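You operate a simulated robot arm through the tools that you are given. There is no shell and no other tool. Be economical: measure what you need, move in short steps, check, and stop when the job is done.

Carry out the task below with a simulated robot arm. There is one attempt and no reset: what you move stays moved.

JOB
Weave two rows on the table loom: levers 1 and 3 down, then levers 2 and 4.
Fine: beat each row in; leave the cloth lever and the loom brake.

The check looks at the end state, three seconds after you hand in, the way a careful person would. Anything else that was tipped, shoved, dropped, spilled or broken makes it a failure. Flat cloth is picked up by pressing the open fingertips on it (5 to 10 N) and closing them slowly along it; thin cloth reads only 2 to 8 mm in the jaws.

ROBOT AND FRAMES
A 6-joint arm with a two-finger gripper, fixed in place. Base frame: the origin is at the foot of the arm, x ahead of it, y to its left, z up. Lengths are in cm, angles in degrees, forces in N, time in s.
Its first joint turns from -166.0 to 166.0 degrees. Payload 2.45 kg.
The TCP is the grasp point between the finger pads, 2 cm short of the fingertips. In the tool frame z runs along the fingers and y along their closing line. Largest opening 14 cm; the body of the gripper starts 16.8 cm behind the TCP.
Orientation is that of the tool frame in the base frame, as [roll, pitch, yaw] about the fixed x, y, z axes, in that order (R = Rz(yaw) Ry(pitch) Rx(roll)). With the fingers straight down and closing along the base's y, the tool's x points along the base's -x, its y along +y and its z along -z.

CONTROLS
- The arm moves only by the tool send_rows. Its argument "rows" is a list of rows, each a list of 7 numbers: the turn, a rotation vector about the tool's x, y, z in degrees, then the shift along the tool's x, y, z in cm, then the finger opening in cm, from 0 to 14. In form: [[wx, wy, wz, dx, dy, dz, fingers], ...]. A call has 1 to 20 rows; each row shifts and turns the commanded pose from where the row before left it, along the tool's axes as they then stand. A row lasts 0.2 s, in which the tool goes at most 5 cm and 8.6 degrees; a call with a longer step from one row to the next is refused whole, and so is a gripper value outside its range. Where a pose cannot be reached the arm comes as near as it can. A force on the tool above 40 N (or 10 N above the force at the start of the call, whichever is more), or a blocked arm, ends the call early, and 0.2 s more pass. The fingers move at their own pace (about 4.5 cm/s each) and stop on an object; they squeeze with about 38 N. The grip force told is the motor's: it shows also when the fingers shut on nothing. Time passes only in rows, and 0.2 s behind the last, so rows that do not move let the fingers close. It gives the time, the measured TCP pose, the force on the tool (base axes), the opening and the grip force at its end, in the units of the frame above (readings bear some noise), with the torque about the TCP (base axes, N m) and any sound that the robot's microphone picked up.
- Cameras (640 x 400 px; columns grow to the right, rows downward): "scene" is fixed at [40.12, 64.52, 172.92]; the picture's right is [-0.84, -0.54, 0.00], its down [-0.37, 0.57, -0.73] and it looks along [0.40, -0.61, -0.68] (base axes); focal length 233 px, centre (320, 200). "wrist" rides on the gripper at [7.8, 1.1, -20.9] in the tool frame; the picture's right is [-0.14, 0.99, 0.00], its down [-0.92, -0.13, -0.37] and it looks along [-0.37, -0.05, 0.93] (tool axes); focal length 280 px, centre (320, 200). There is no depth. A picture from a camera that has moved, and an enlarged one, comes with that camera's place and axes in the base frame and with its lens. The place of the scene camera against the robot may be out by one fixed shift of up to 1.2 cm in any direction.
- get_image(camera): a new picture of that camera. No time passes.
- inspect(camera, box): a new picture of the part [left, top, right, bottom] of that camera's present view, enlarged. No time passes.
- close_job(): hands the job in; it is judged then, once.

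Go step by step. Nothing tells you positions but the pictures and the camera data: compare them with the known pose of the tool, close in by small moves and look again before you grip or let go. The budget is 120 turns and 84 pictures, counting those below and the enlarged ones. Unless the task says otherwise, let go and move clear before handing in, and close with one line.

The tools are called after "Request:" as a command line: name --pt "numbers of a row" for each row, then --argument value for the rest, lists and objects as JSON in quotes. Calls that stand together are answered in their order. send_rows: Moves the arm, as the interface text tells. Its arguments: {"type":"object","properties":{"rows":{"type":"array","items":{"type":"array","items":{"type":"number"}}}},"required":["rows"]} The other tools are called the same way: get_image (camera) takes a picture; inspect (camera, box) takes an enlarged picture of a part of a camera's view; close_job () hands the job in.

At the start:

```text
t: 0.0
tool_pos: [54.07, 16.6, 153.66]
orientation: [180.0, -0.1, 179.9]
force: [0.3, -0.1, 0.6]
torque: [0.01, 0.01, 0.0]
width: 13.97
finger_force: 0.1
```

scene: 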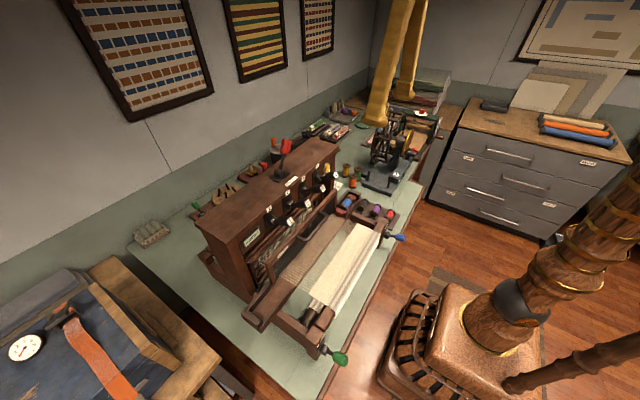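
wrist: 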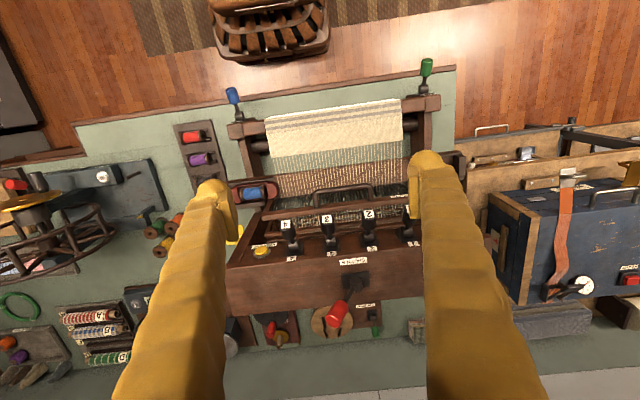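

I see a table loom with four numbered levers, a beater with a handle, cloth, and a shuttle on its left. I'll look closer first.

Request:
inspect --camera "scene" --box '[190, 130, 430, 280]'

Request:
inspect --camera "wrist" --box '[160, 160, 480, 360]'

Request:
inspect --camera "scene" --box '[190, 230, 430, 380]'

```text
2.67 times, centred on (310, 205) of scene
camera zoom: at [40.12, 64.52, 172.92], right [-0.84, -0.54, 0.0], down [-0.37, 0.57, -0.73], along [0.4, -0.61, -0.68], focal length 622 px, centre (347, 187)
```

zoom: 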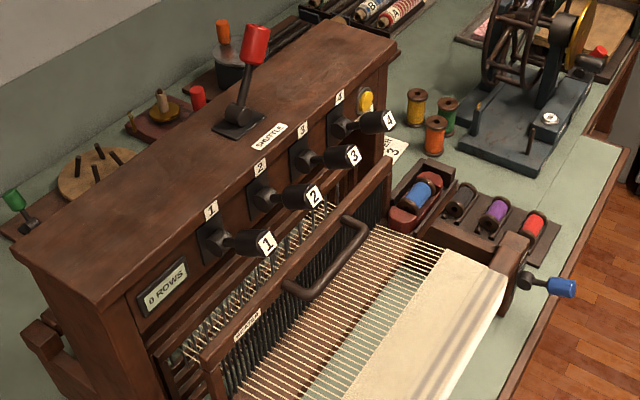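

```text
2.00 times, centred on (320, 260) of wrist
camera zoom: at [46.33, 17.76, 174.54], right [0.14, 0.99, 0.0], down [0.92, -0.13, 0.37], along [0.37, -0.05, -0.93], focal length 561 px, centre (320, 80)
```

zoom: 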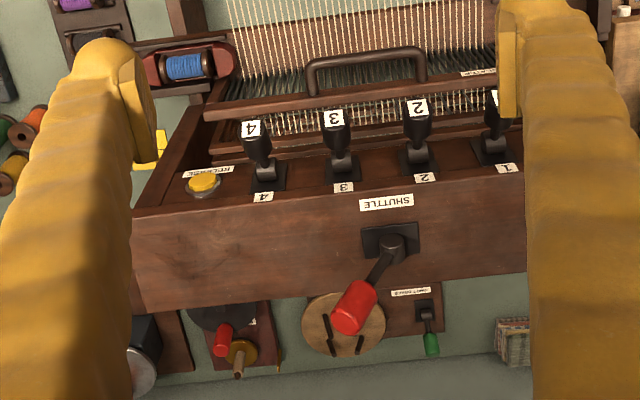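

```text
2.67 times, centred on (310, 305) of scene
camera zoom: at [40.12, 64.52, 172.92], right [-0.84, -0.54, 0.0], down [-0.37, 0.57, -0.73], along [0.4, -0.61, -0.68], focal length 622 px, centre (347, -80)
```

zoom: 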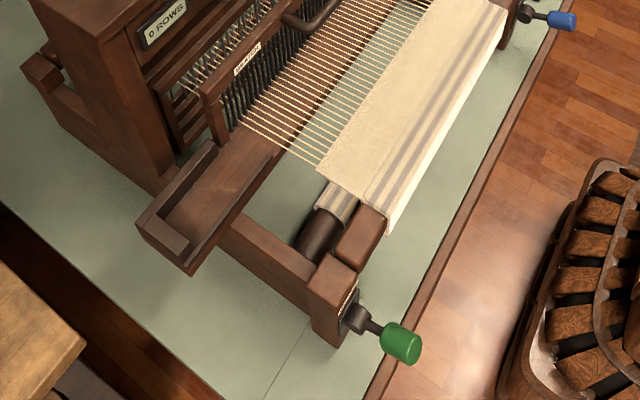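

Lever tips look to be at about x 71, z 123, with y from 32 (lever 1) to 7 (lever 4); the shuttle knob is at about (85, 15, 134). I'll close the fingers and drop somewhat for a closer view.

Request:
send_rows --pt "0 0 0 1.5 1 3 6" --pt "0 0 0 1.5 1 3 3" --pt "0 0 0 1.5 1 3 0" --pt "0 0 0 1.5 0 3 0" --pt "0 0 0 0 0 3 0" --pt "0 0 0 0 0 0 0" --pt "0 0 0 0 0 0 0" --pt "0 0 0 0 0 0 0"

Request:
get_image --camera "wrist"

Request:
inspect --camera "scene" --box '[250, 130, 370, 205]'

```text
t: 1.8
tool_pos: [48.26, 19.54, 138.67]
orientation: [180.0, 0.0, -179.9]
force: [0.3, 0.8, -0.3]
torque: [-0.03, 0.0, 0.04]
width: 0.0
finger_force: 14.1
```

```text
78 pictures are left
camera wrist: at [40.42, 20.72, 159.45], right [0.14, 0.99, 0.0], down [0.92, -0.13, 0.37], along [0.37, -0.05, -0.93], focal length 280 px, centre (320, 200)
```

wrist: 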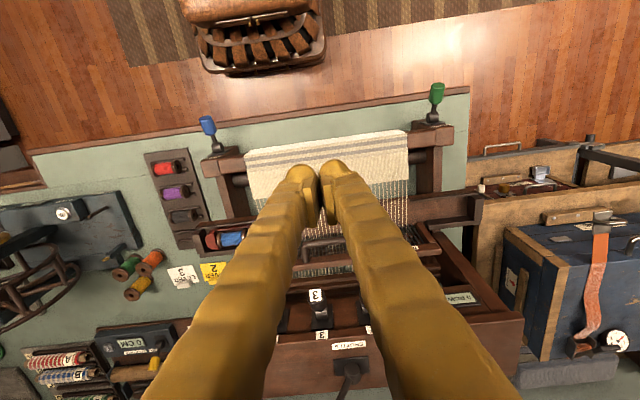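

```text
5.33 times, centred on (310, 168) of scene
camera zoom: at [40.12, 64.52, 172.92], right [-0.84, -0.54, 0.0], down [-0.37, 0.57, -0.73], along [0.4, -0.61, -0.68], focal length 1244 px, centre (373, 373)
```

zoom: 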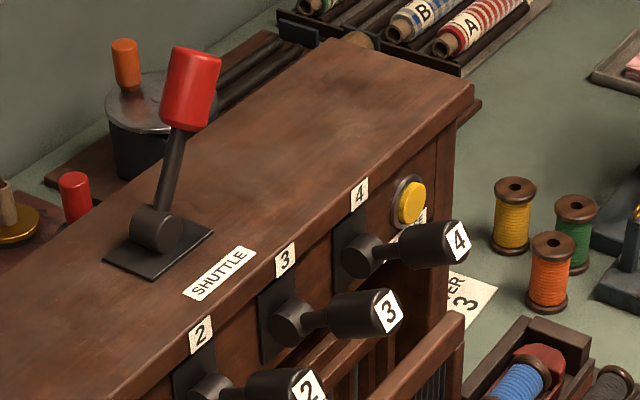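

There are cards by the loom's right side; I'll read them and the small labels.

Request:
inspect --camera "wrist" --box '[150, 220, 310, 320]'

Request:
inspect --camera "wrist" --box '[360, 180, 520, 280]'

Request:
inspect --camera "scene" --box '[260, 180, 380, 255]'

```text
4.00 times, centred on (230, 270) of wrist
camera zoom: at [40.42, 20.72, 159.45], right [0.14, 0.99, 0.0], down [0.92, -0.13, 0.37], along [0.37, -0.05, -0.93], focal length 1122 px, centre (680, -80)
```

zoom: 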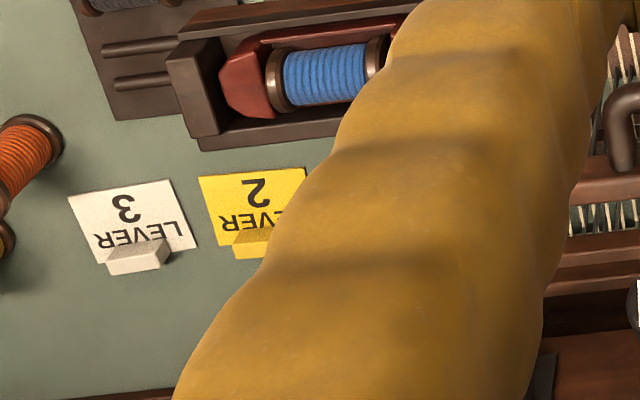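

```text
4.00 times, centred on (440, 230) of wrist
camera zoom: at [40.42, 20.72, 159.45], right [0.14, 0.99, 0.0], down [0.92, -0.13, 0.37], along [0.37, -0.05, -0.93], focal length 1122 px, centre (-160, 80)
```

zoom: 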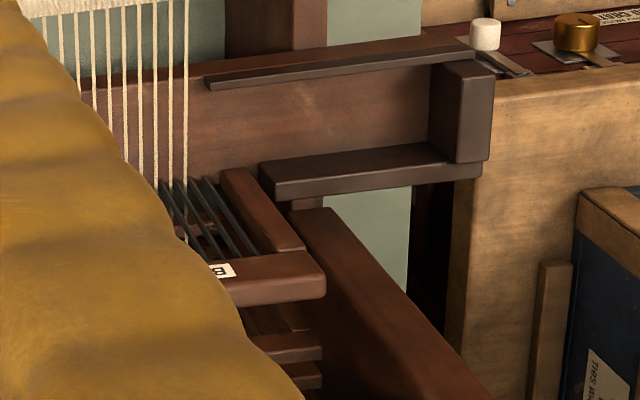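

```text
5.33 times, centred on (320, 218) of scene
camera zoom: at [40.12, 64.52, 172.92], right [-0.84, -0.54, 0.0], down [-0.37, 0.57, -0.73], along [0.4, -0.61, -0.68], focal length 1244 px, centre (320, 107)
```

zoom: 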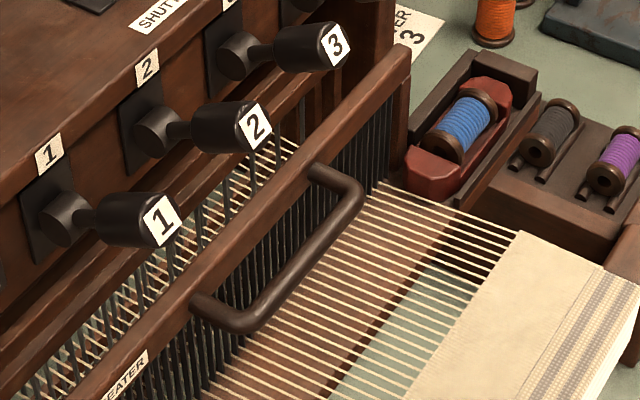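

The beater handle is a horizontal loop projecting toward the arm; the levers stick out of the castle's front face. I'll shift left for a second, unobstructed view for triangulation.

Request:
send_rows --pt "0 0 0 -2 4 0 0" --pt "0 0 0 -2 4 0 0" --pt "0 0 0 -2 4 0 0" --pt "0 0 0 -2 4 0 0" --pt "0 0 0 -2 4 0 0" --pt "0 0 0 0 4 0 0" --pt "0 0 0 0 0 0 0"

Request:
get_image --camera "wrist"

Request:
inspect --camera "wrist" --box '[20, 160, 340, 360]'

```text
t: 3.4
tool_pos: [58.1, 43.58, 138.34]
orientation: [180.0, 0.0, -180.0]
force: [-1.1, -0.2, -0.6]
torque: [0.01, -0.02, 0.02]
width: 0.0
finger_force: 29.6
```

```text
73 pictures are left
camera wrist: at [50.21, 44.71, 159.36], right [0.14, 0.99, 0.0], down [0.92, -0.13, 0.37], along [0.37, -0.05, -0.93], focal length 280 px, centre (320, 200)
```

wrist: 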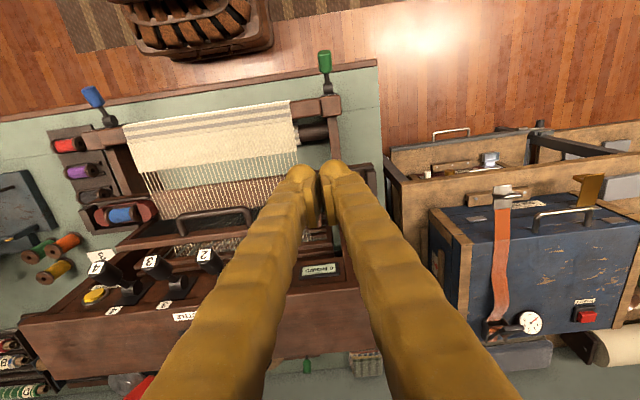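

```text
2.00 times, centred on (180, 260) of wrist
camera zoom: at [50.21, 44.71, 159.36], right [0.14, 0.99, 0.0], down [0.92, -0.13, 0.37], along [0.37, -0.05, -0.93], focal length 561 px, centre (600, 80)
```

zoom: 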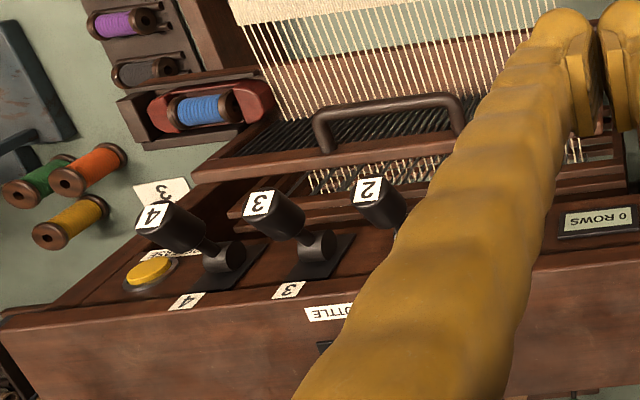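

Triangulated lever tips: x≈71, z≈123.2, y = 32.6, 24.1, 15.6, 7.1 for levers 1–4; pivots at about x 78.5, z 120. Moving above lever 1.

Request:
send_rows --pt "0 0 0 -3 -2.2 0 0" --pt "0 0 0 -3 -2.2 0 0" --pt "0 0 0 -3 -2.2 0 0" --pt "0 0 0 -3 -2.2 0 0" --pt "0 0 0 -3 -2.2 0 0" --pt "0 0 0 0 0 3 0" --pt "0 0 0 0 0 3 0" --pt "0 0 0 0 0 2 0" --pt "0 0 0 0 0 0 0"

Request:
get_image --camera "wrist"

Request:
inspect --camera "scene" --box '[220, 140, 380, 240]'

```text
t: 5.4
tool_pos: [73.15, 32.84, 130.73]
orientation: [-179.9, 0.0, 179.9]
force: [0.2, -0.6, 0.3]
torque: [0.0, -0.03, 0.01]
width: 0.0
finger_force: 29.2
```

```text
71 pictures are left
camera wrist: at [65.38, 33.85, 151.6], right [0.14, 0.99, 0.0], down [0.92, -0.13, 0.37], along [0.37, -0.05, -0.93], focal length 280 px, centre (320, 200)
```

wrist: 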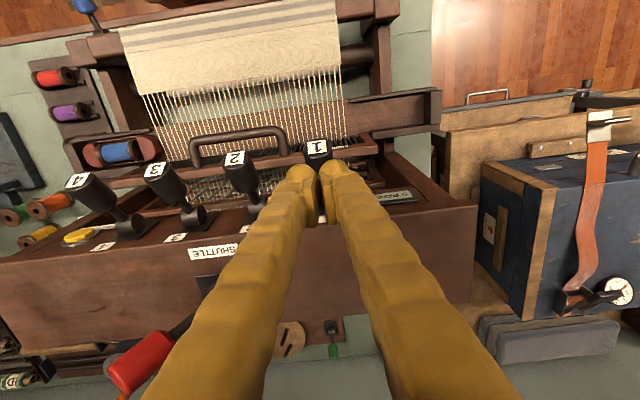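

```text
4.00 times, centred on (300, 190) of scene
camera zoom: at [40.12, 64.52, 172.92], right [-0.84, -0.54, 0.0], down [-0.37, 0.57, -0.73], along [0.4, -0.61, -0.68], focal length 933 px, centre (400, 240)
```

zoom: 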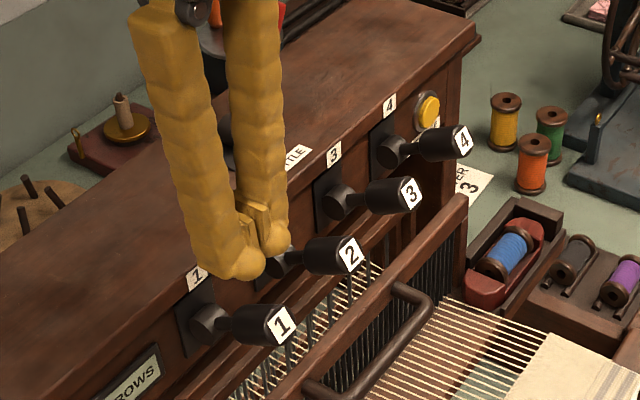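

The closed fingertips stand just above lever 1. Pressing down in small steps.

Request:
send_rows --pt "0 0 0 0.3 -0.2 1 0" --pt "0 0 0 0 0 1 0" --pt "0 0 0 0 0 1 0" --pt "0 0 0 0 0 0.7 0" --pt "0 0 0 0 0 0.7 0" --pt "0 0 0 0 0 0.7 0" --pt "0 0 0 0 0 0.7 0" --pt "0 0 0 0 0 0.7 0"

Request:
inspect --camera "scene" --box '[220, 140, 380, 240]'

```text
t: 7.2
tool_pos: [72.83, 32.53, 124.19]
orientation: [180.0, 0.0, 180.0]
force: [0.2, 0.0, 0.5]
torque: [0.02, 0.02, 0.02]
width: 0.0
finger_force: 29.2
```

```text
4.00 times, centred on (300, 190) of scene
camera zoom: at [40.12, 64.52, 172.92], right [-0.84, -0.54, 0.0], down [-0.37, 0.57, -0.73], along [0.4, -0.61, -0.68], focal length 933 px, centre (400, 240)
```

zoom: 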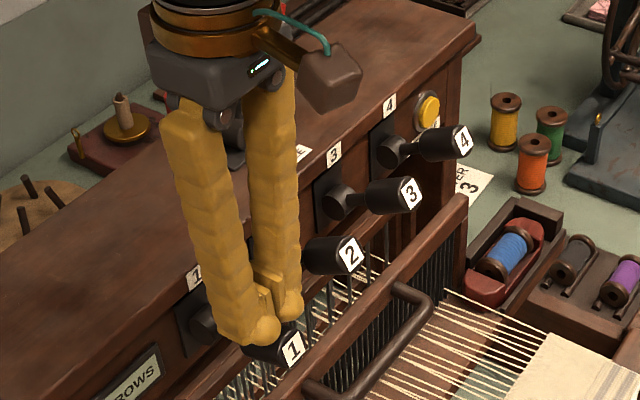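

Lever 1 is moving down with the fingertips. Continuing.

Request:
send_rows --pt "0 0 0 0 0 0.6 0" --pt "0 0 0 0 0 0.6 0" --pt "0 0 0 0 0 0.6 0" --pt "0 0 0 0 0 0.6 0" --pt "0 0 0 0 0 0.6 0"

Request:
inspect --camera "scene" --box '[220, 140, 380, 240]'

```text
t: 8.4
tool_pos: [72.77, 32.33, 120.99]
orientation: [-179.9, 0.0, -179.9]
force: [-0.8, -0.2, 1.6]
torque: [0.01, 0.0, 0.0]
width: 0.0
finger_force: 29.5
```

```text
4.00 times, centred on (300, 190) of scene
camera zoom: at [40.12, 64.52, 172.92], right [-0.84, -0.54, 0.0], down [-0.37, 0.57, -0.73], along [0.4, -0.61, -0.68], focal length 933 px, centre (400, 240)
```

zoom: 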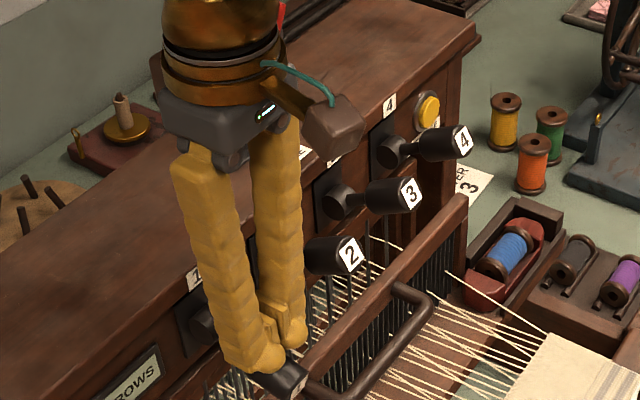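

The warp is opening as the lever goes down. Continuing until the stop.

Request:
send_rows --pt "0 0 0 0 0 0.5 0" --pt "0 0 0 0 0 0.5 0" --pt "0 0 0 0 0 0.5 0" --pt "0 0 0 0 0 0.5 0"

Request:
inspect --camera "scene" --box '[220, 160, 380, 260]'

```text
t: 9.3
tool_pos: [72.73, 32.53, 119.76]
orientation: [179.8, 0.4, -179.9]
force: [-1.3, 0.2, 6.7]
torque: [0.08, -0.03, 0.1]
width: 0.0
finger_force: 29.4
stopped in row 4: the force on the tool passed its limit at 49 N (the readings are from after the stop); the commanded pose is now the measured one
```

```text
4.00 times, centred on (300, 210) of scene
camera zoom: at [40.12, 64.52, 172.92], right [-0.84, -0.54, 0.0], down [-0.37, 0.57, -0.73], along [0.4, -0.61, -0.68], focal length 933 px, centre (400, 160)
```

zoom: 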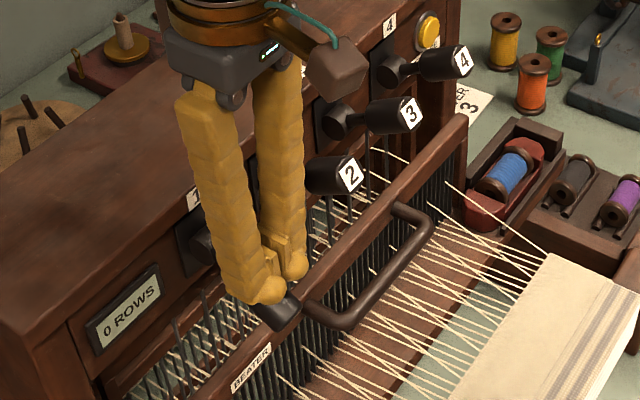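

Hit the stop at TCP z≈119.7. Raising and moving above lever 3, then checking that lever 1 stays down.

Request:
send_rows --pt "0 0 0 0 0 -2 0" --pt "0 0 0 0 0 -4 0" --pt "0 0 0 0 0 -5 0" --pt "0 0 0 0 -4.2 0 0" --pt "0 0 0 0 -4.3 0 0" --pt "0 0 0 0 -4.2 0 0" --pt "0 0 0 0 -4.3 0 0" --pt "0 0 0 0 0 0 0"

Request:
get_image --camera "wrist"

Request:
inspect --camera "scene" --box '[220, 140, 380, 240]'

```text
t: 11.2
tool_pos: [72.61, 15.31, 130.72]
orientation: [179.9, 0.4, -179.9]
force: [0.6, 0.3, 0.3]
torque: [-0.01, 0.03, 0.01]
width: 0.0
finger_force: 29.2
```

```text
66 pictures are left
camera wrist: at [64.76, 16.33, 151.56], right [0.14, 0.99, 0.0], down [0.92, -0.13, 0.37], along [0.37, -0.05, -0.93], focal length 280 px, centre (320, 200)
```

wrist: 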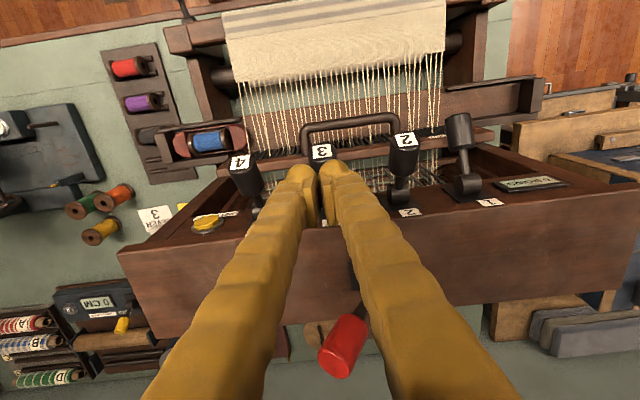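

```text
4.00 times, centred on (300, 190) of scene
camera zoom: at [40.12, 64.52, 172.92], right [-0.84, -0.54, 0.0], down [-0.37, 0.57, -0.73], along [0.4, -0.61, -0.68], focal length 933 px, centre (400, 240)
```

zoom: 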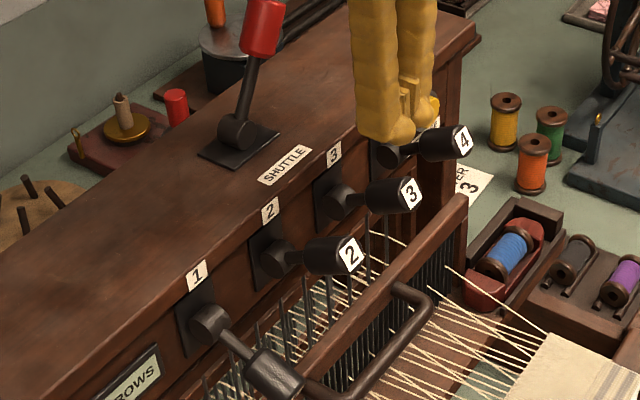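

Lever 1 stays down. Pressing lever 3 the same way.

Request:
send_rows --pt "0 0 0 0 0.2 1 0" --pt "0 0 0 0 0 1 0" --pt "0 0 0 0 0 1 0" --pt "0 0 0 0 0 0.7 0" --pt "0 0 0 0 0 0.7 0" --pt "0 0 0 0 0 0.7 0" --pt "0 0 0 0 0 0.7 0" --pt "0 0 0 0 0 0.7 0" --pt "0 0 0 0 0 0.7 0" --pt "0 0 0 0 0 0.7 0" --pt "0 0 0 0 0 0.7 0" --pt "0 0 0 0 0 0.7 0" --pt "0 0 0 0 0 0.6 0" --pt "0 0 0 0 0 0.5 0" --pt "0 0 0 0 0 0.5 0" --pt "0 0 0 0 0 0.5 0"

```text
t: 14.6
tool_pos: [72.77, 15.54, 119.71]
orientation: [179.7, 0.6, -179.9]
force: [-2.4, 1.6, 11.8]
torque: [0.11, 0.04, 0.11]
width: 0.01
finger_force: 29.3
stopped in row 16: the force on the tool passed its limit at 49 N (the readings are from after the stop); the commanded pose is now the measured one
```

Lever 3 reached the same stop. Now to the shuttle lever: rise, go to its right side (y≈9), and descend beside the knob.

Request:
send_rows --pt "0 0 0 0 0 -3 0" --pt "0 0 0 0 0 -5 0" --pt "0 0 0 0 0 -5 0" --pt "0 0 0 0 0 -5 0" --pt "0 0 0 0 0 -5 0" --pt "0 0 0 -3 -2 0 0" --pt "0 0 0 -3 -2 0 0" --pt "0 0 0 -3.3 -2 0 0" --pt "0 0 0 -3.3 -1 0 0" --pt "0 0 0 0 0 4 0" --pt "0 0 0 0 0 4 0" --pt "0 0 0 0 0 0 0"

Request:
get_image --camera "wrist"

Request:
inspect --camera "scene" --box '[220, 140, 380, 240]'

```text
t: 17.2
tool_pos: [85.13, 8.46, 134.58]
orientation: [179.8, 0.6, -179.9]
force: [0.3, 0.2, -0.6]
torque: [0.0, 0.0, 0.0]
width: 0.0
finger_force: 29.9
```

```text
64 pictures are left
camera wrist: at [77.22, 9.44, 155.47], right [0.14, 0.99, 0.0], down [0.92, -0.13, 0.38], along [0.37, -0.05, -0.93], focal length 280 px, centre (320, 200)
```

wrist: 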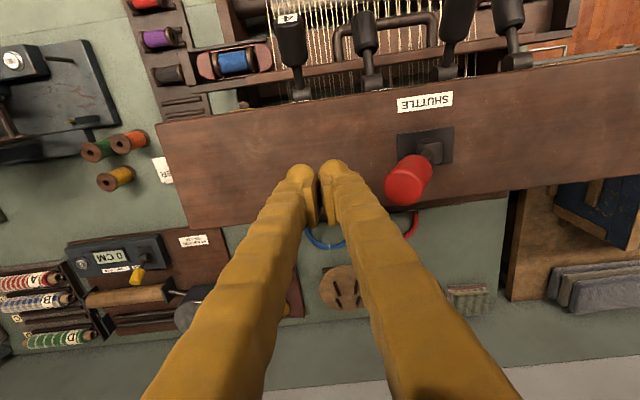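

```text
4.00 times, centred on (300, 190) of scene
camera zoom: at [40.12, 64.52, 172.92], right [-0.84, -0.54, 0.0], down [-0.37, 0.57, -0.73], along [0.4, -0.61, -0.68], focal length 933 px, centre (400, 240)
```

zoom: 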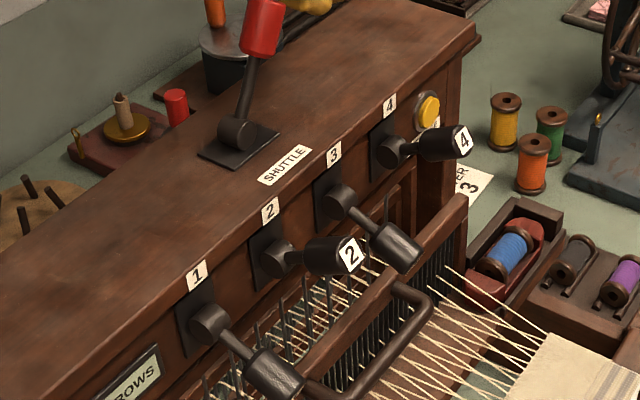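

Levers 1 and 3 are down, 2 and 4 up. Pushing the shuttle lever over toward +y.

Request:
send_rows --pt "0 0 0 0 1.5 0 0" --pt "0 0 0 0 1.2 0 0" --pt "0 0 0 0 1 0 0" --pt "0 0 0 0 1 0 0" --pt "0 0 0 0 1 0 0" --pt "0 0 0 0 1 0 0" --pt "0 0 0 0 1 0 0" --pt "0 0 0 0 1 0 0" --pt "0 0 0 0 1 0 0" --pt "0 0 0 0 1 0 0" --pt "0 0 0 0 1 0 0"

Request:
get_image --camera "wrist"

Request:
inspect --camera "scene" --box '[200, 130, 440, 280]'

```text
t: 19.6
tool_pos: [85.23, 20.12, 134.83]
orientation: [179.8, 0.6, -179.9]
force: [-0.8, -6.9, -0.1]
torque: [-0.06, -0.01, 0.02]
width: 0.01
finger_force: 29.3
```

```text
62 pictures are left
camera wrist: at [77.27, 21.11, 155.71], right [0.14, 0.99, 0.0], down [0.92, -0.13, 0.38], along [0.37, -0.05, -0.93], focal length 280 px, centre (320, 200)
```

wrist: 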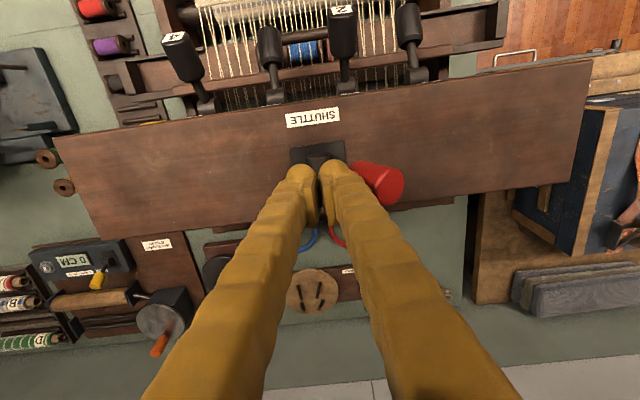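

```text
2.67 times, centred on (320, 205) of scene
camera zoom: at [40.12, 64.52, 172.92], right [-0.84, -0.54, 0.0], down [-0.37, 0.57, -0.73], along [0.4, -0.61, -0.68], focal length 622 px, centre (320, 187)
```

zoom: 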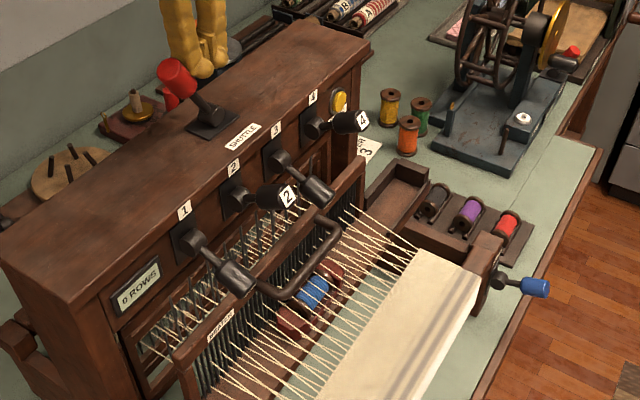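

The shuttle is partway across. Pushing further until the lever's stop.

Request:
send_rows --pt "0 0 0 0 0.8 0 0" --pt "0 0 0 0 0.8 0 0" --pt "0 0 0 0 0.8 0 0" --pt "0 0 0 0 0.8 0 0" --pt "0 0 0 0 0.8 0 0" --pt "0 0 0 0 0.8 0 0"

Request:
inspect --camera "scene" --box '[180, 150, 420, 300]'

```text
t: 19.9
tool_pos: [85.3, 20.18, 134.95]
orientation: [-179.9, 0.6, 179.9]
force: [-1.4, -12.8, 3.1]
torque: [-0.05, 0.03, 0.12]
width: 0.0
finger_force: 29.2
stopped in row 1: the force on the tool passed its limit at 50 N (the readings are from after the stop); the commanded pose is now the measured one
```

```text
2.67 times, centred on (300, 225) of scene
camera zoom: at [40.12, 64.52, 172.92], right [-0.84, -0.54, 0.0], down [-0.37, 0.57, -0.73], along [0.4, -0.61, -0.68], focal length 622 px, centre (373, 133)
```

zoom: 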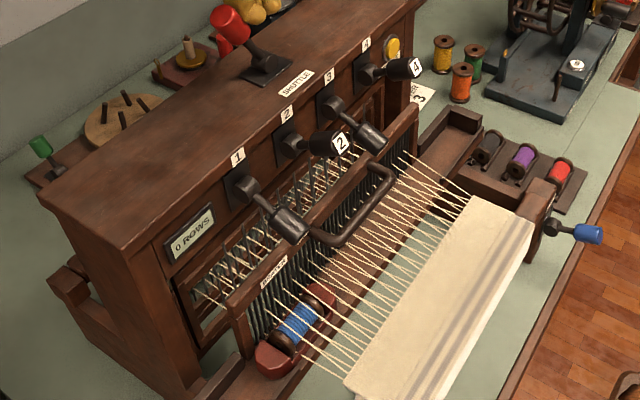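

The shuttle lever is at its stop and the shuttle has run across to the left. I'll back away, turn the tool 90° so the fingers close along x, and tilt slightly for the beater handle (bar at about (70.4, 20, 108)).

Request:
send_rows --pt "0 0 0 0 -3 0 0" --pt "0 0 0 0 0 -5 0" --pt "0 0 0 0 0 -5 0" --pt "0 0 0 5 0 0 0" --pt "0 0 0 5 0 0 3" --pt "0 0 0 5 0 0 3" --pt "0 0 0 5 0 0 3" --pt "0 0 -8.5 0 0 0 3.4" --pt "0 0 -8.5 0 0 0 3.4" --pt "0 0 -8.5 0 0 0 3.4" --pt "0 0 -8.5 0 0 0 3.4" --pt "0 0 -8.5 0 0 0 3.4" --pt "0 0 -8.5 0 0 0 3.4" --pt "0 0 -8.5 0 0 0 3.4" --pt "0 0 -8.5 0 0 0 3.4" --pt "0 0 -8.5 0 0 0 3.4" --pt "0 0 -8.5 0 0 0 3.4" --pt "0 0 -5 0 0 0 3.4" --pt "7.5 0 0 0 0 0 3.4" --pt "7.5 0 0 0 0 0 3.4" --pt "0 0 0 0 0 0 3.4"

```text
refused: the rows must be a list of 1 to 20 entries
```

Request:
send_rows --pt "0 0 0 0 -3 0 0" --pt "0 0 0 0 0 -5 0" --pt "0 0 0 0 0 -5 0" --pt "0 0 0 5 0 0 0" --pt "0 0 0 5 0 0 3" --pt "0 0 0 5 0 0 3" --pt "0 0 0 5 0 0 3" --pt "0 0 -8.5 0 0 0 3.4" --pt "0 0 -8.5 0 0 0 3.4" --pt "0 0 -8.5 0 0 0 3.4" --pt "0 0 -8.5 0 0 0 3.4" --pt "0 0 -8.5 0 0 0 3.4" --pt "0 0 -8.5 0 0 0 3.4" --pt "0 0 -8.5 0 0 0 3.4" --pt "0 0 -8.5 0 0 0 3.4" --pt "0 0 -8.5 0 0 0 3.4" --pt "0 0 -8.5 0 0 0 3.4" --pt "0 0 -5 0 0 0 3.4" --pt "7.5 0 0 0 0 0 3.4" --pt "7.5 0 0 0 0 0 3.4"

Request:
get_image --camera "wrist"

Request:
inspect --camera "scene" --box '[180, 150, 420, 300]'

```text
t: 24.1
tool_pos: [65.17, 17.34, 144.66]
orientation: [-164.5, 0.0, -90.1]
force: [1.2, 0.8, -1.1]
torque: [0.01, 0.08, 0.01]
width: 3.41
finger_force: 0.0
```

```text
59 pictures are left
camera wrist: at [58.64, 9.59, 164.54], right [-0.95, 0.14, -0.27], down [0.03, 0.92, 0.39], along [0.3, 0.36, -0.88], focal length 280 px, centre (320, 200)
```

wrist: 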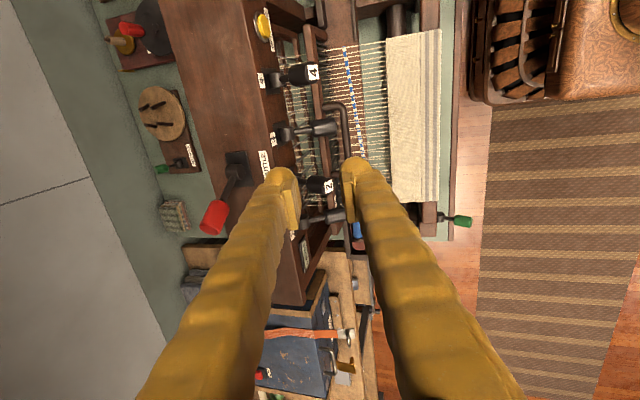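

```text
2.67 times, centred on (300, 225) of scene
camera zoom: at [40.12, 64.52, 172.92], right [-0.84, -0.54, 0.0], down [-0.37, 0.57, -0.73], along [0.4, -0.61, -0.68], focal length 622 px, centre (373, 133)
```

zoom: 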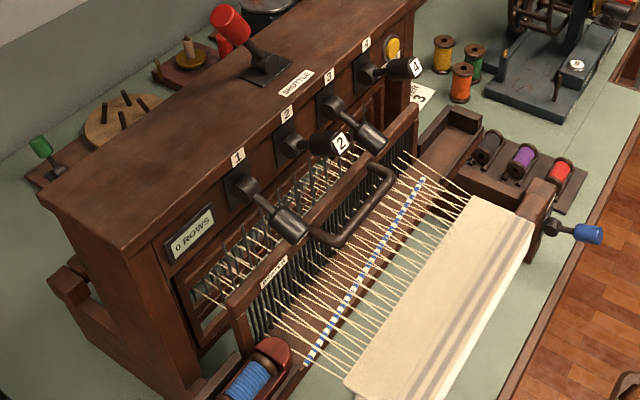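

The blue pick has been laid across the warp, not yet beaten. Approaching the beater handle along the tilted tool axis, stopping 10 cm short.

Request:
send_rows --pt "0 0 0 -1.1 2.36 0 3.4" --pt "0 0 0 -1.16 2.36 0 3.4" --pt "0 0 0 0 0 4.5 3.4" --pt "0 0 0 0 0 4.5 3.4" --pt "0 0 0 0 0 4.5 3.4" --pt "0 0 0 0 0 4.5 3.4" --pt "0 0 0 0 0 4.5 3.4" --pt "0 0 0 0 0 4.4 3.4" --pt "0 0 0 0 0 0 3.4"

Request:
get_image --camera "wrist"

Request:
inspect --camera "scene" --box '[240, 160, 400, 260]'

```text
t: 26.1
tool_pos: [67.89, 19.49, 117.51]
orientation: [-164.4, -0.1, -90.0]
force: [0.8, 0.5, 0.1]
torque: [-0.01, -0.01, -0.01]
width: 3.38
finger_force: 0.0
```

```text
57 pictures are left
camera wrist: at [61.27, 11.68, 137.42], right [-0.95, 0.14, -0.26], down [0.03, 0.92, 0.39], along [0.3, 0.36, -0.88], focal length 280 px, centre (320, 200)
```

wrist: 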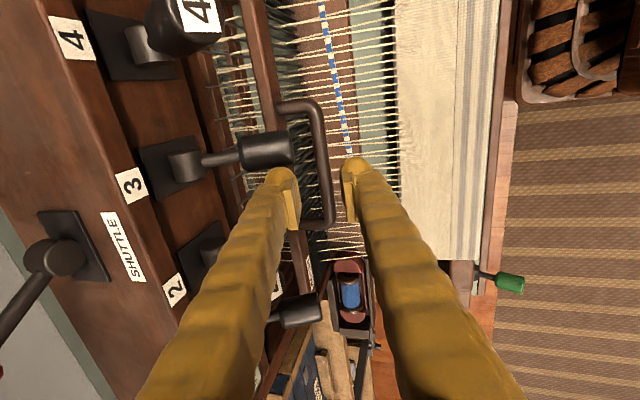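

```text
4.00 times, centred on (320, 210) of scene
camera zoom: at [40.12, 64.52, 172.92], right [-0.84, -0.54, 0.0], down [-0.37, 0.57, -0.73], along [0.4, -0.61, -0.68], focal length 933 px, centre (320, 160)
```

zoom: 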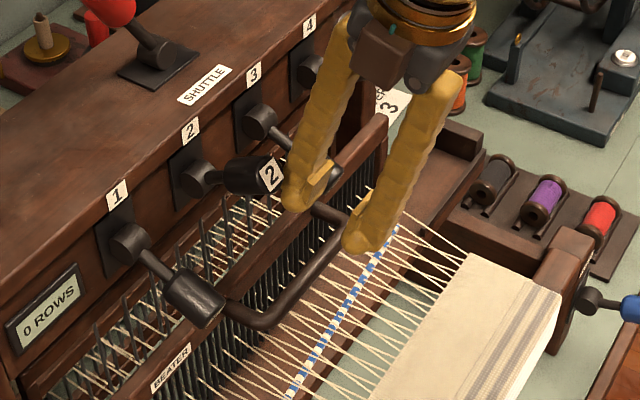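

The bar lies between the fingers in x; sinking 9.3 cm along the tool axis to straddle it.

Request:
send_rows --pt "0 0 0 0 0 2 3.4" --pt "0 0 0 0 0 2 3.4" --pt "0 0 0 0 0 1.5 3.4" --pt "0 0 0 0 0 1 3.4" --pt "0 0 0 0 0 1 3.4" --pt "0 0 0 0 0 1 3.4" --pt "0 0 0 0 0 0.8 3.4" --pt "0 0 0 0 0 0 3.4"

Request:
get_image --camera "wrist"

Request:
inspect --camera "scene" --box '[240, 160, 400, 260]'

```text
t: 27.8
tool_pos: [70.35, 19.5, 109.19]
orientation: [-164.2, 0.0, -90.2]
force: [-8.6, -0.6, 10.8]
torque: [-0.17, -0.46, -0.12]
width: 3.12
finger_force: 0.0
stopped in row 8: the force on the tool passed its limit at 57 N (the readings are from after the stop); the commanded pose is now the measured one
```

```text
55 pictures are left
camera wrist: at [63.61, 11.74, 129.03], right [-0.95, 0.14, -0.27], down [0.02, 0.92, 0.39], along [0.3, 0.37, -0.88], focal length 280 px, centre (320, 200)
```

wrist: 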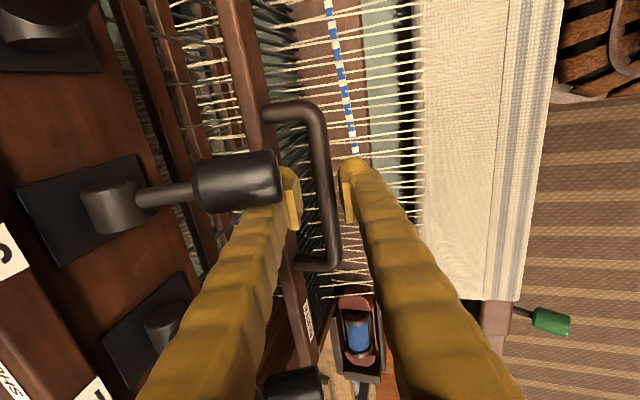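

```text
4.00 times, centred on (320, 210) of scene
camera zoom: at [40.12, 64.52, 172.92], right [-0.84, -0.54, 0.0], down [-0.37, 0.57, -0.73], along [0.4, -0.61, -0.68], focal length 933 px, centre (320, 160)
```

zoom: 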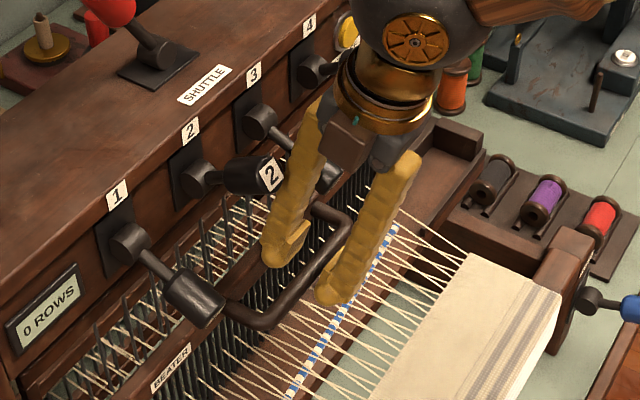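

The inner finger touched the rail's edge; the bar is about 0.5 cm nearer than my line. Raising 2 cm, narrowing to 2.5 cm, shifting 0.5 cm toward the arm, and going in again.

Request:
send_rows --pt "0 0 0 0 0 -2 3.2" --pt "0 0 0 0 0.5 0 2.5" --pt "0 0 0 0 0 0 2.5" --pt "0 0 0 0 0 0.7 2.5" --pt "0 0 0 0 0 0.7 2.5" --pt "0 0 0 0 0 0.6 2.5" --pt "0 0 0 0 0 0.5 2.5" --pt "0 0 0 0 0 0.5 2.5"

Request:
get_image --camera "wrist"

Request:
inspect --camera "scene" --box '[280, 190, 360, 240]'

```text
t: 29.6
tool_pos: [70.11, 19.65, 107.9]
orientation: [-164.2, 0.0, -90.1]
force: [0.1, 0.0, 0.5]
torque: [0.0, -0.01, 0.0]
width: 2.53
finger_force: 0.0
```

```text
53 pictures are left
camera wrist: at [63.45, 11.82, 127.88], right [-0.95, 0.14, -0.27], down [0.02, 0.92, 0.39], along [0.3, 0.37, -0.88], focal length 280 px, centre (320, 200)
```

wrist: 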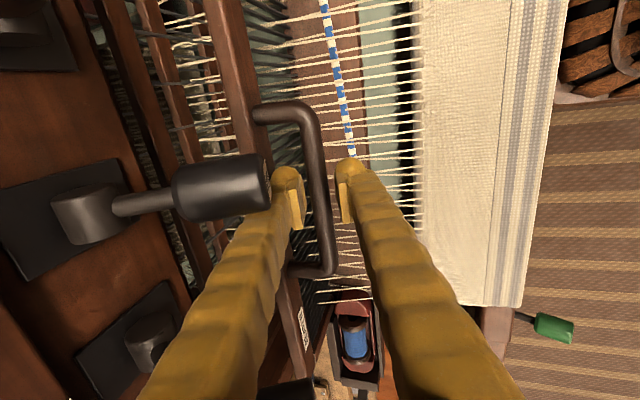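

```text
8.00 times, centred on (320, 215) of scene
camera zoom: at [40.12, 64.52, 172.92], right [-0.84, -0.54, 0.0], down [-0.37, 0.57, -0.73], along [0.4, -0.61, -0.68], focal length 1866 px, centre (320, 80)
```

zoom: 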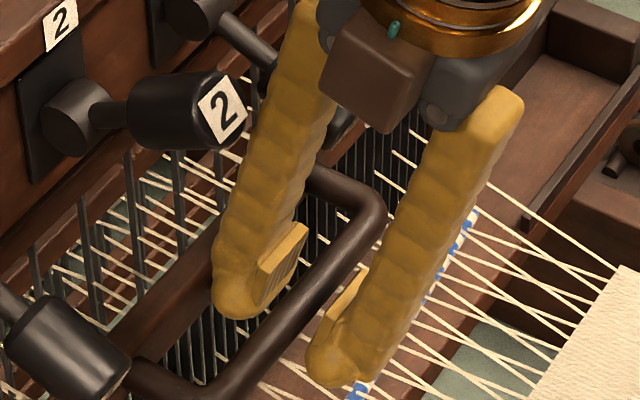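

The fingers now straddle the bar. Closing on it.

Request:
send_rows --pt "0 0 0 0 0 0.3 2.0" --pt "0 0 0 0 0 0 1.4" --pt "0 0 0 0 0 0 0.8" --pt "0 0 0 0 0 0 0.4" --pt "0 0 0 0 0 0 0.4"

```text
t: 30.8
tool_pos: [70.21, 19.66, 107.8]
orientation: [-164.3, 0.0, -90.1]
force: [1.3, -0.9, 0.8]
torque: [0.21, 0.01, -0.57]
width: 1.15
finger_force: 38.4
```

Bar gripped (1.15 cm). Pulling the beater straight toward the arm.

Request:
send_rows --pt "0 0 0 0 0.96 -0.27 0.4" --pt "0 0 0 0 0.96 -0.27 0.4" --pt "0 0 0 0 0.96 -0.27 0.4" --pt "0 0 0 0 0.96 -0.27 0.4" --pt "0 0 0 0 0 0 0.4"

Request:
get_image --camera "scene"

```text
t: 31.9
tool_pos: [66.19, 19.65, 107.73]
orientation: [-164.2, 0.0, -90.0]
force: [2.3, -16.3, -7.2]
torque: [0.18, 0.0, -0.57]
width: 1.14
finger_force: 38.3
```

```text
51 pictures are left
```

scene: 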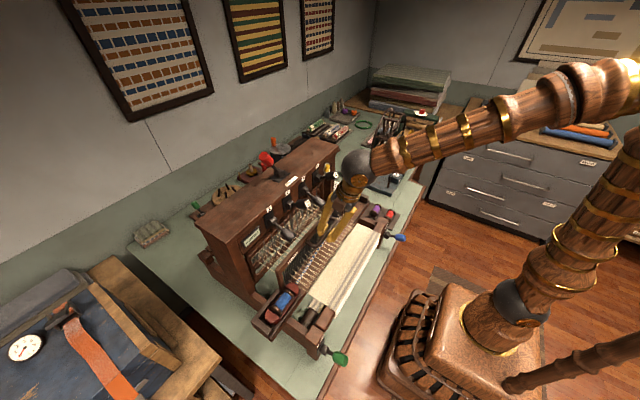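

The beater is following. Continuing, with slight compliance to the side and down.

Request:
send_rows --pt "0 0 0 0.2 0.98 -0.15 0.4" --pt "0 0 0 0.1 0.98 -0.15 0.4" --pt "0 0 0 0 0.98 -0.15 0.4" --pt "0 0 0 0 0 0 0.4"

Request:
get_image --camera "wrist"

Request:
inspect --camera "scene" --box '[240, 180, 400, 280]'

```text
t: 33.0
tool_pos: [63.33, 19.43, 107.5]
orientation: [-164.2, 0.1, -90.1]
force: [3.0, 13.1, 31.5]
torque: [0.17, 0.01, -0.49]
width: 1.12
finger_force: 37.8
```

```text
50 pictures are left
camera wrist: at [56.61, 11.54, 127.3], right [-0.95, 0.14, -0.27], down [0.02, 0.92, 0.39], along [0.3, 0.37, -0.88], focal length 280 px, centre (320, 200)
```

wrist: 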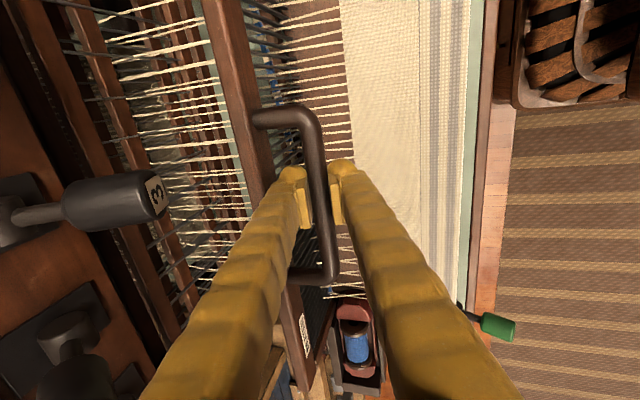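

```text
4.00 times, centred on (320, 230) of scene
camera zoom: at [40.12, 64.52, 172.92], right [-0.84, -0.54, 0.0], down [-0.37, 0.57, -0.73], along [0.4, -0.61, -0.68], focal length 933 px, centre (320, 80)
```

zoom: 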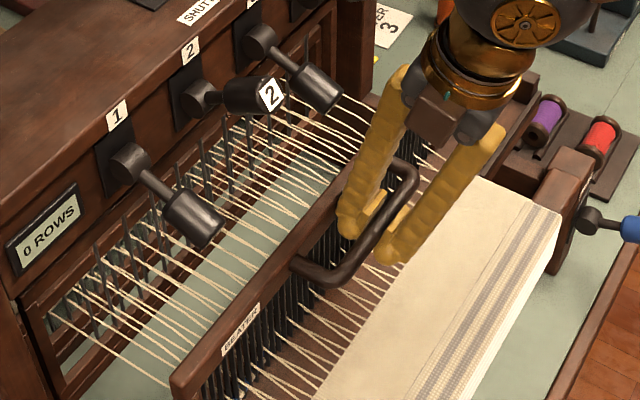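

The beater slides level, so I'll correct the height back and keep pulling; the cloth's edge is about 6 cm on.

Request:
send_rows --pt "0 0 0 -0.12 -0.08 -0.3 0.4" --pt "0 0 0 0 0.96 -0.27 0.4" --pt "0 0 0 0 0.96 -0.27 0.4" --pt "0 0 0 0 0.96 -0.27 0.4" --pt "0 0 0 0 0.96 -0.27 0.4" --pt "0 0 0 0 0 0 0.4"

Request:
get_image --camera "wrist"

Request:
inspect --camera "scene" --box '[240, 180, 400, 280]'

```text
t: 34.4
tool_pos: [59.13, 19.31, 107.53]
orientation: [-164.3, 0.0, -90.1]
force: [3.3, -17.9, -31.5]
torque: [0.13, -0.04, -0.48]
width: 1.12
finger_force: 38.2
```

```text
48 pictures are left
camera wrist: at [52.57, 11.6, 127.4], right [-0.95, 0.14, -0.27], down [0.02, 0.92, 0.39], along [0.3, 0.36, -0.88], focal length 280 px, centre (320, 200)
```

wrist: 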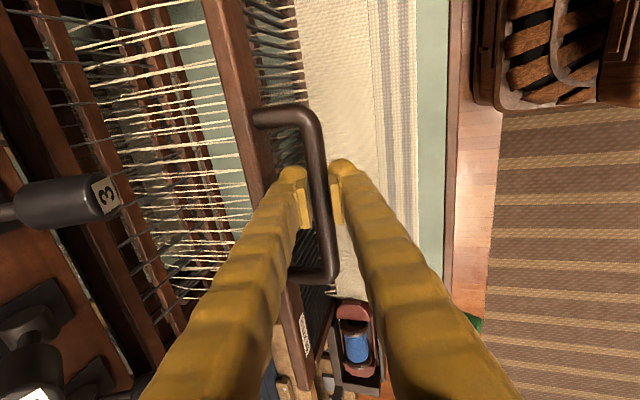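

```text
4.00 times, centred on (320, 230) of scene
camera zoom: at [40.12, 64.52, 172.92], right [-0.84, -0.54, 0.0], down [-0.37, 0.57, -0.73], along [0.4, -0.61, -0.68], focal length 933 px, centre (320, 80)
```

zoom: 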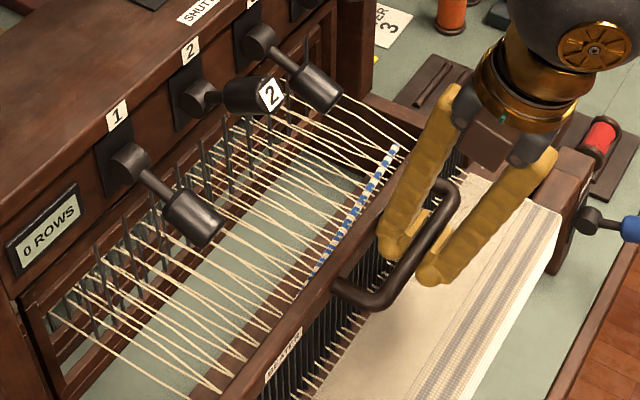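

Still moving; the weft hasn't slid along visually but the beater isn't at the end yet. Easing the height slightly and pulling on to the cloth edge.

Request:
send_rows --pt "0 0 0 0.06 0.04 0.16 0.4" --pt "0 0 0 0 0.77 -0.21 0.4" --pt "0 0 0 0 0.77 -0.21 0.4" --pt "0 0 0 0 0.77 -0.21 0.4" --pt "0 0 0 0 0 0 0.4"

Request:
inspect --camera "scene" --box '[240, 180, 400, 280]'

```text
t: 34.9
tool_pos: [59.3, 19.5, 107.7]
orientation: [-163.5, 0.2, -90.0]
force: [36.9, -4.3, -14.5]
torque: [0.01, 0.13, -0.62]
width: 1.13
finger_force: 38.4
stopped in row 2: the force on the tool passed its limit at 78 N (the readings are from after the stop); the commanded pose is now the measured one
```

```text
4.00 times, centred on (320, 230) of scene
camera zoom: at [40.12, 64.52, 172.92], right [-0.84, -0.54, 0.0], down [-0.37, 0.57, -0.73], along [0.4, -0.61, -0.68], focal length 933 px, centre (320, 80)
```

zoom: 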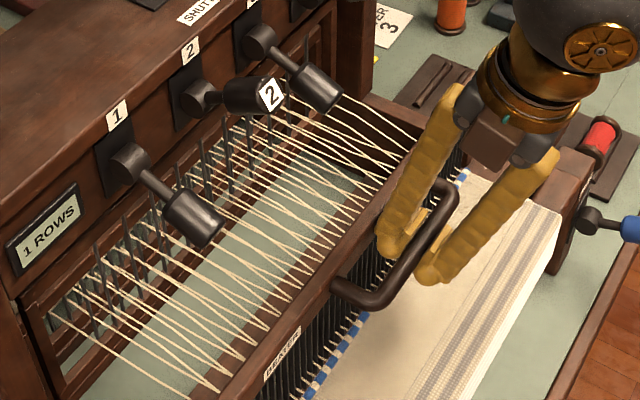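

The counter reads 1 ROW and the blue row is beaten in. Pushing the beater back to its rest.

Request:
send_rows --pt "0 0 0 0 -0.96 0.27 0.4" --pt "0 0 0 0 -0.96 0.27 0.4" --pt "0 0 0 0 -0.96 0.27 0.4" --pt "0 0 0 0 -0.96 0.27 0.4" --pt "0 0 0 0 -0.96 0.27 0.4"

```text
t: 36.1
tool_pos: [64.17, 19.49, 107.71]
orientation: [-163.6, 0.2, -90.0]
force: [2.6, 0.0, -1.2]
torque: [0.2, -0.01, -0.58]
width: 1.15
finger_force: 38.3
```

Request:
send_rows --pt "0 0 0 0 -0.96 0.28 0.4" --pt "0 0 0 0 -0.96 0.28 0.4" --pt "0 0 0 0 -0.96 0.28 0.4" --pt "0 0 0 0 -0.96 0.28 0.4" --pt "0 0 0 0 -0.96 0.28 0.4" --pt "0 0 0 0 -0.96 0.28 0.4" --pt "0 0 0 0 0 0 0.4"

Request:
inspect --camera "scene" --box '[200, 160, 440, 310]'

```text
t: 37.7
tool_pos: [70.11, 19.38, 107.62]
orientation: [-163.5, 0.2, -90.0]
force: [0.4, 28.2, -21.0]
torque: [0.18, 0.01, -0.54]
width: 1.11
finger_force: 37.9
```

```text
2.67 times, centred on (320, 235) of scene
camera zoom: at [40.12, 64.52, 172.92], right [-0.84, -0.54, 0.0], down [-0.37, 0.57, -0.73], along [0.4, -0.61, -0.68], focal length 622 px, centre (320, 107)
```

zoom: 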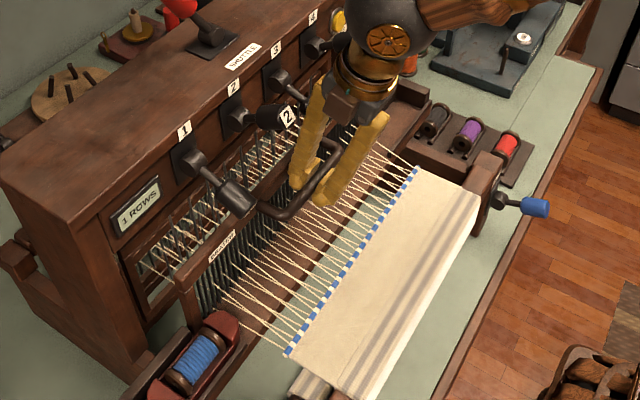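

Beater is back. Releasing the handle, withdrawing, and moving toward the yellow RELEASE button at about (79.3, -0.6, 118.5).

Request:
send_rows --pt "0 0 0 0 0 0 2.5" --pt "0 0 0 0 0 0 2.5" --pt "0 0 0 0 0 -1 2.5" --pt "0 0 0 0 0 -2 2.5" --pt "0 0 0 0 0 -4 2.5" --pt "0 0 0 0 0 -5 2" --pt "0 0 0 0 0 -5 0" --pt "0 0 0 5 0 0 0" --pt "0 0 0 5 0 0 0" --pt "0 0 0 5 0 0 0" --pt "0 0 0 5 0 0 0" --pt "0 0 0 0 0 0 0"

Request:
get_image --camera "wrist"

Request:
inspect --camera "scene" --box '[240, 140, 400, 240]'

```text
t: 40.3
tool_pos: [65.38, -0.78, 123.98]
orientation: [-163.6, 0.2, -90.0]
force: [0.6, 0.3, 0.4]
torque: [-0.04, 0.02, 0.02]
width: 0.0
finger_force: 29.3
```

```text
44 pictures are left
camera wrist: at [58.54, -8.51, 143.68], right [-0.95, 0.14, -0.28], down [0.02, 0.92, 0.39], along [0.31, 0.37, -0.88], focal length 280 px, centre (320, 200)
```

wrist: 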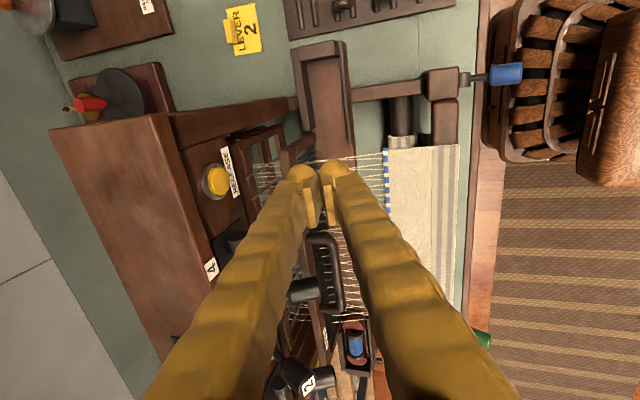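

```text
4.00 times, centred on (320, 190) of scene
camera zoom: at [40.12, 64.52, 172.92], right [-0.84, -0.54, 0.0], down [-0.37, 0.57, -0.73], along [0.4, -0.61, -0.68], focal length 933 px, centre (320, 240)
```

zoom: 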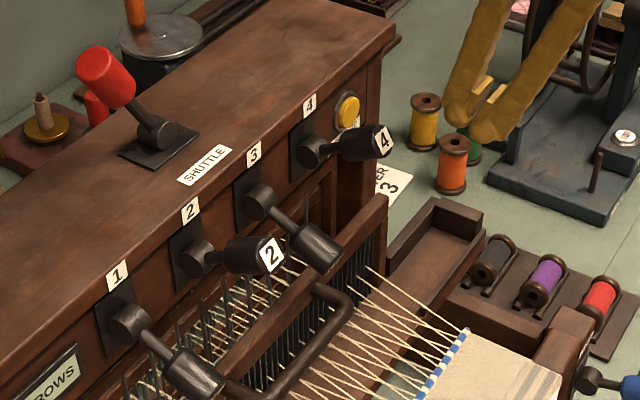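

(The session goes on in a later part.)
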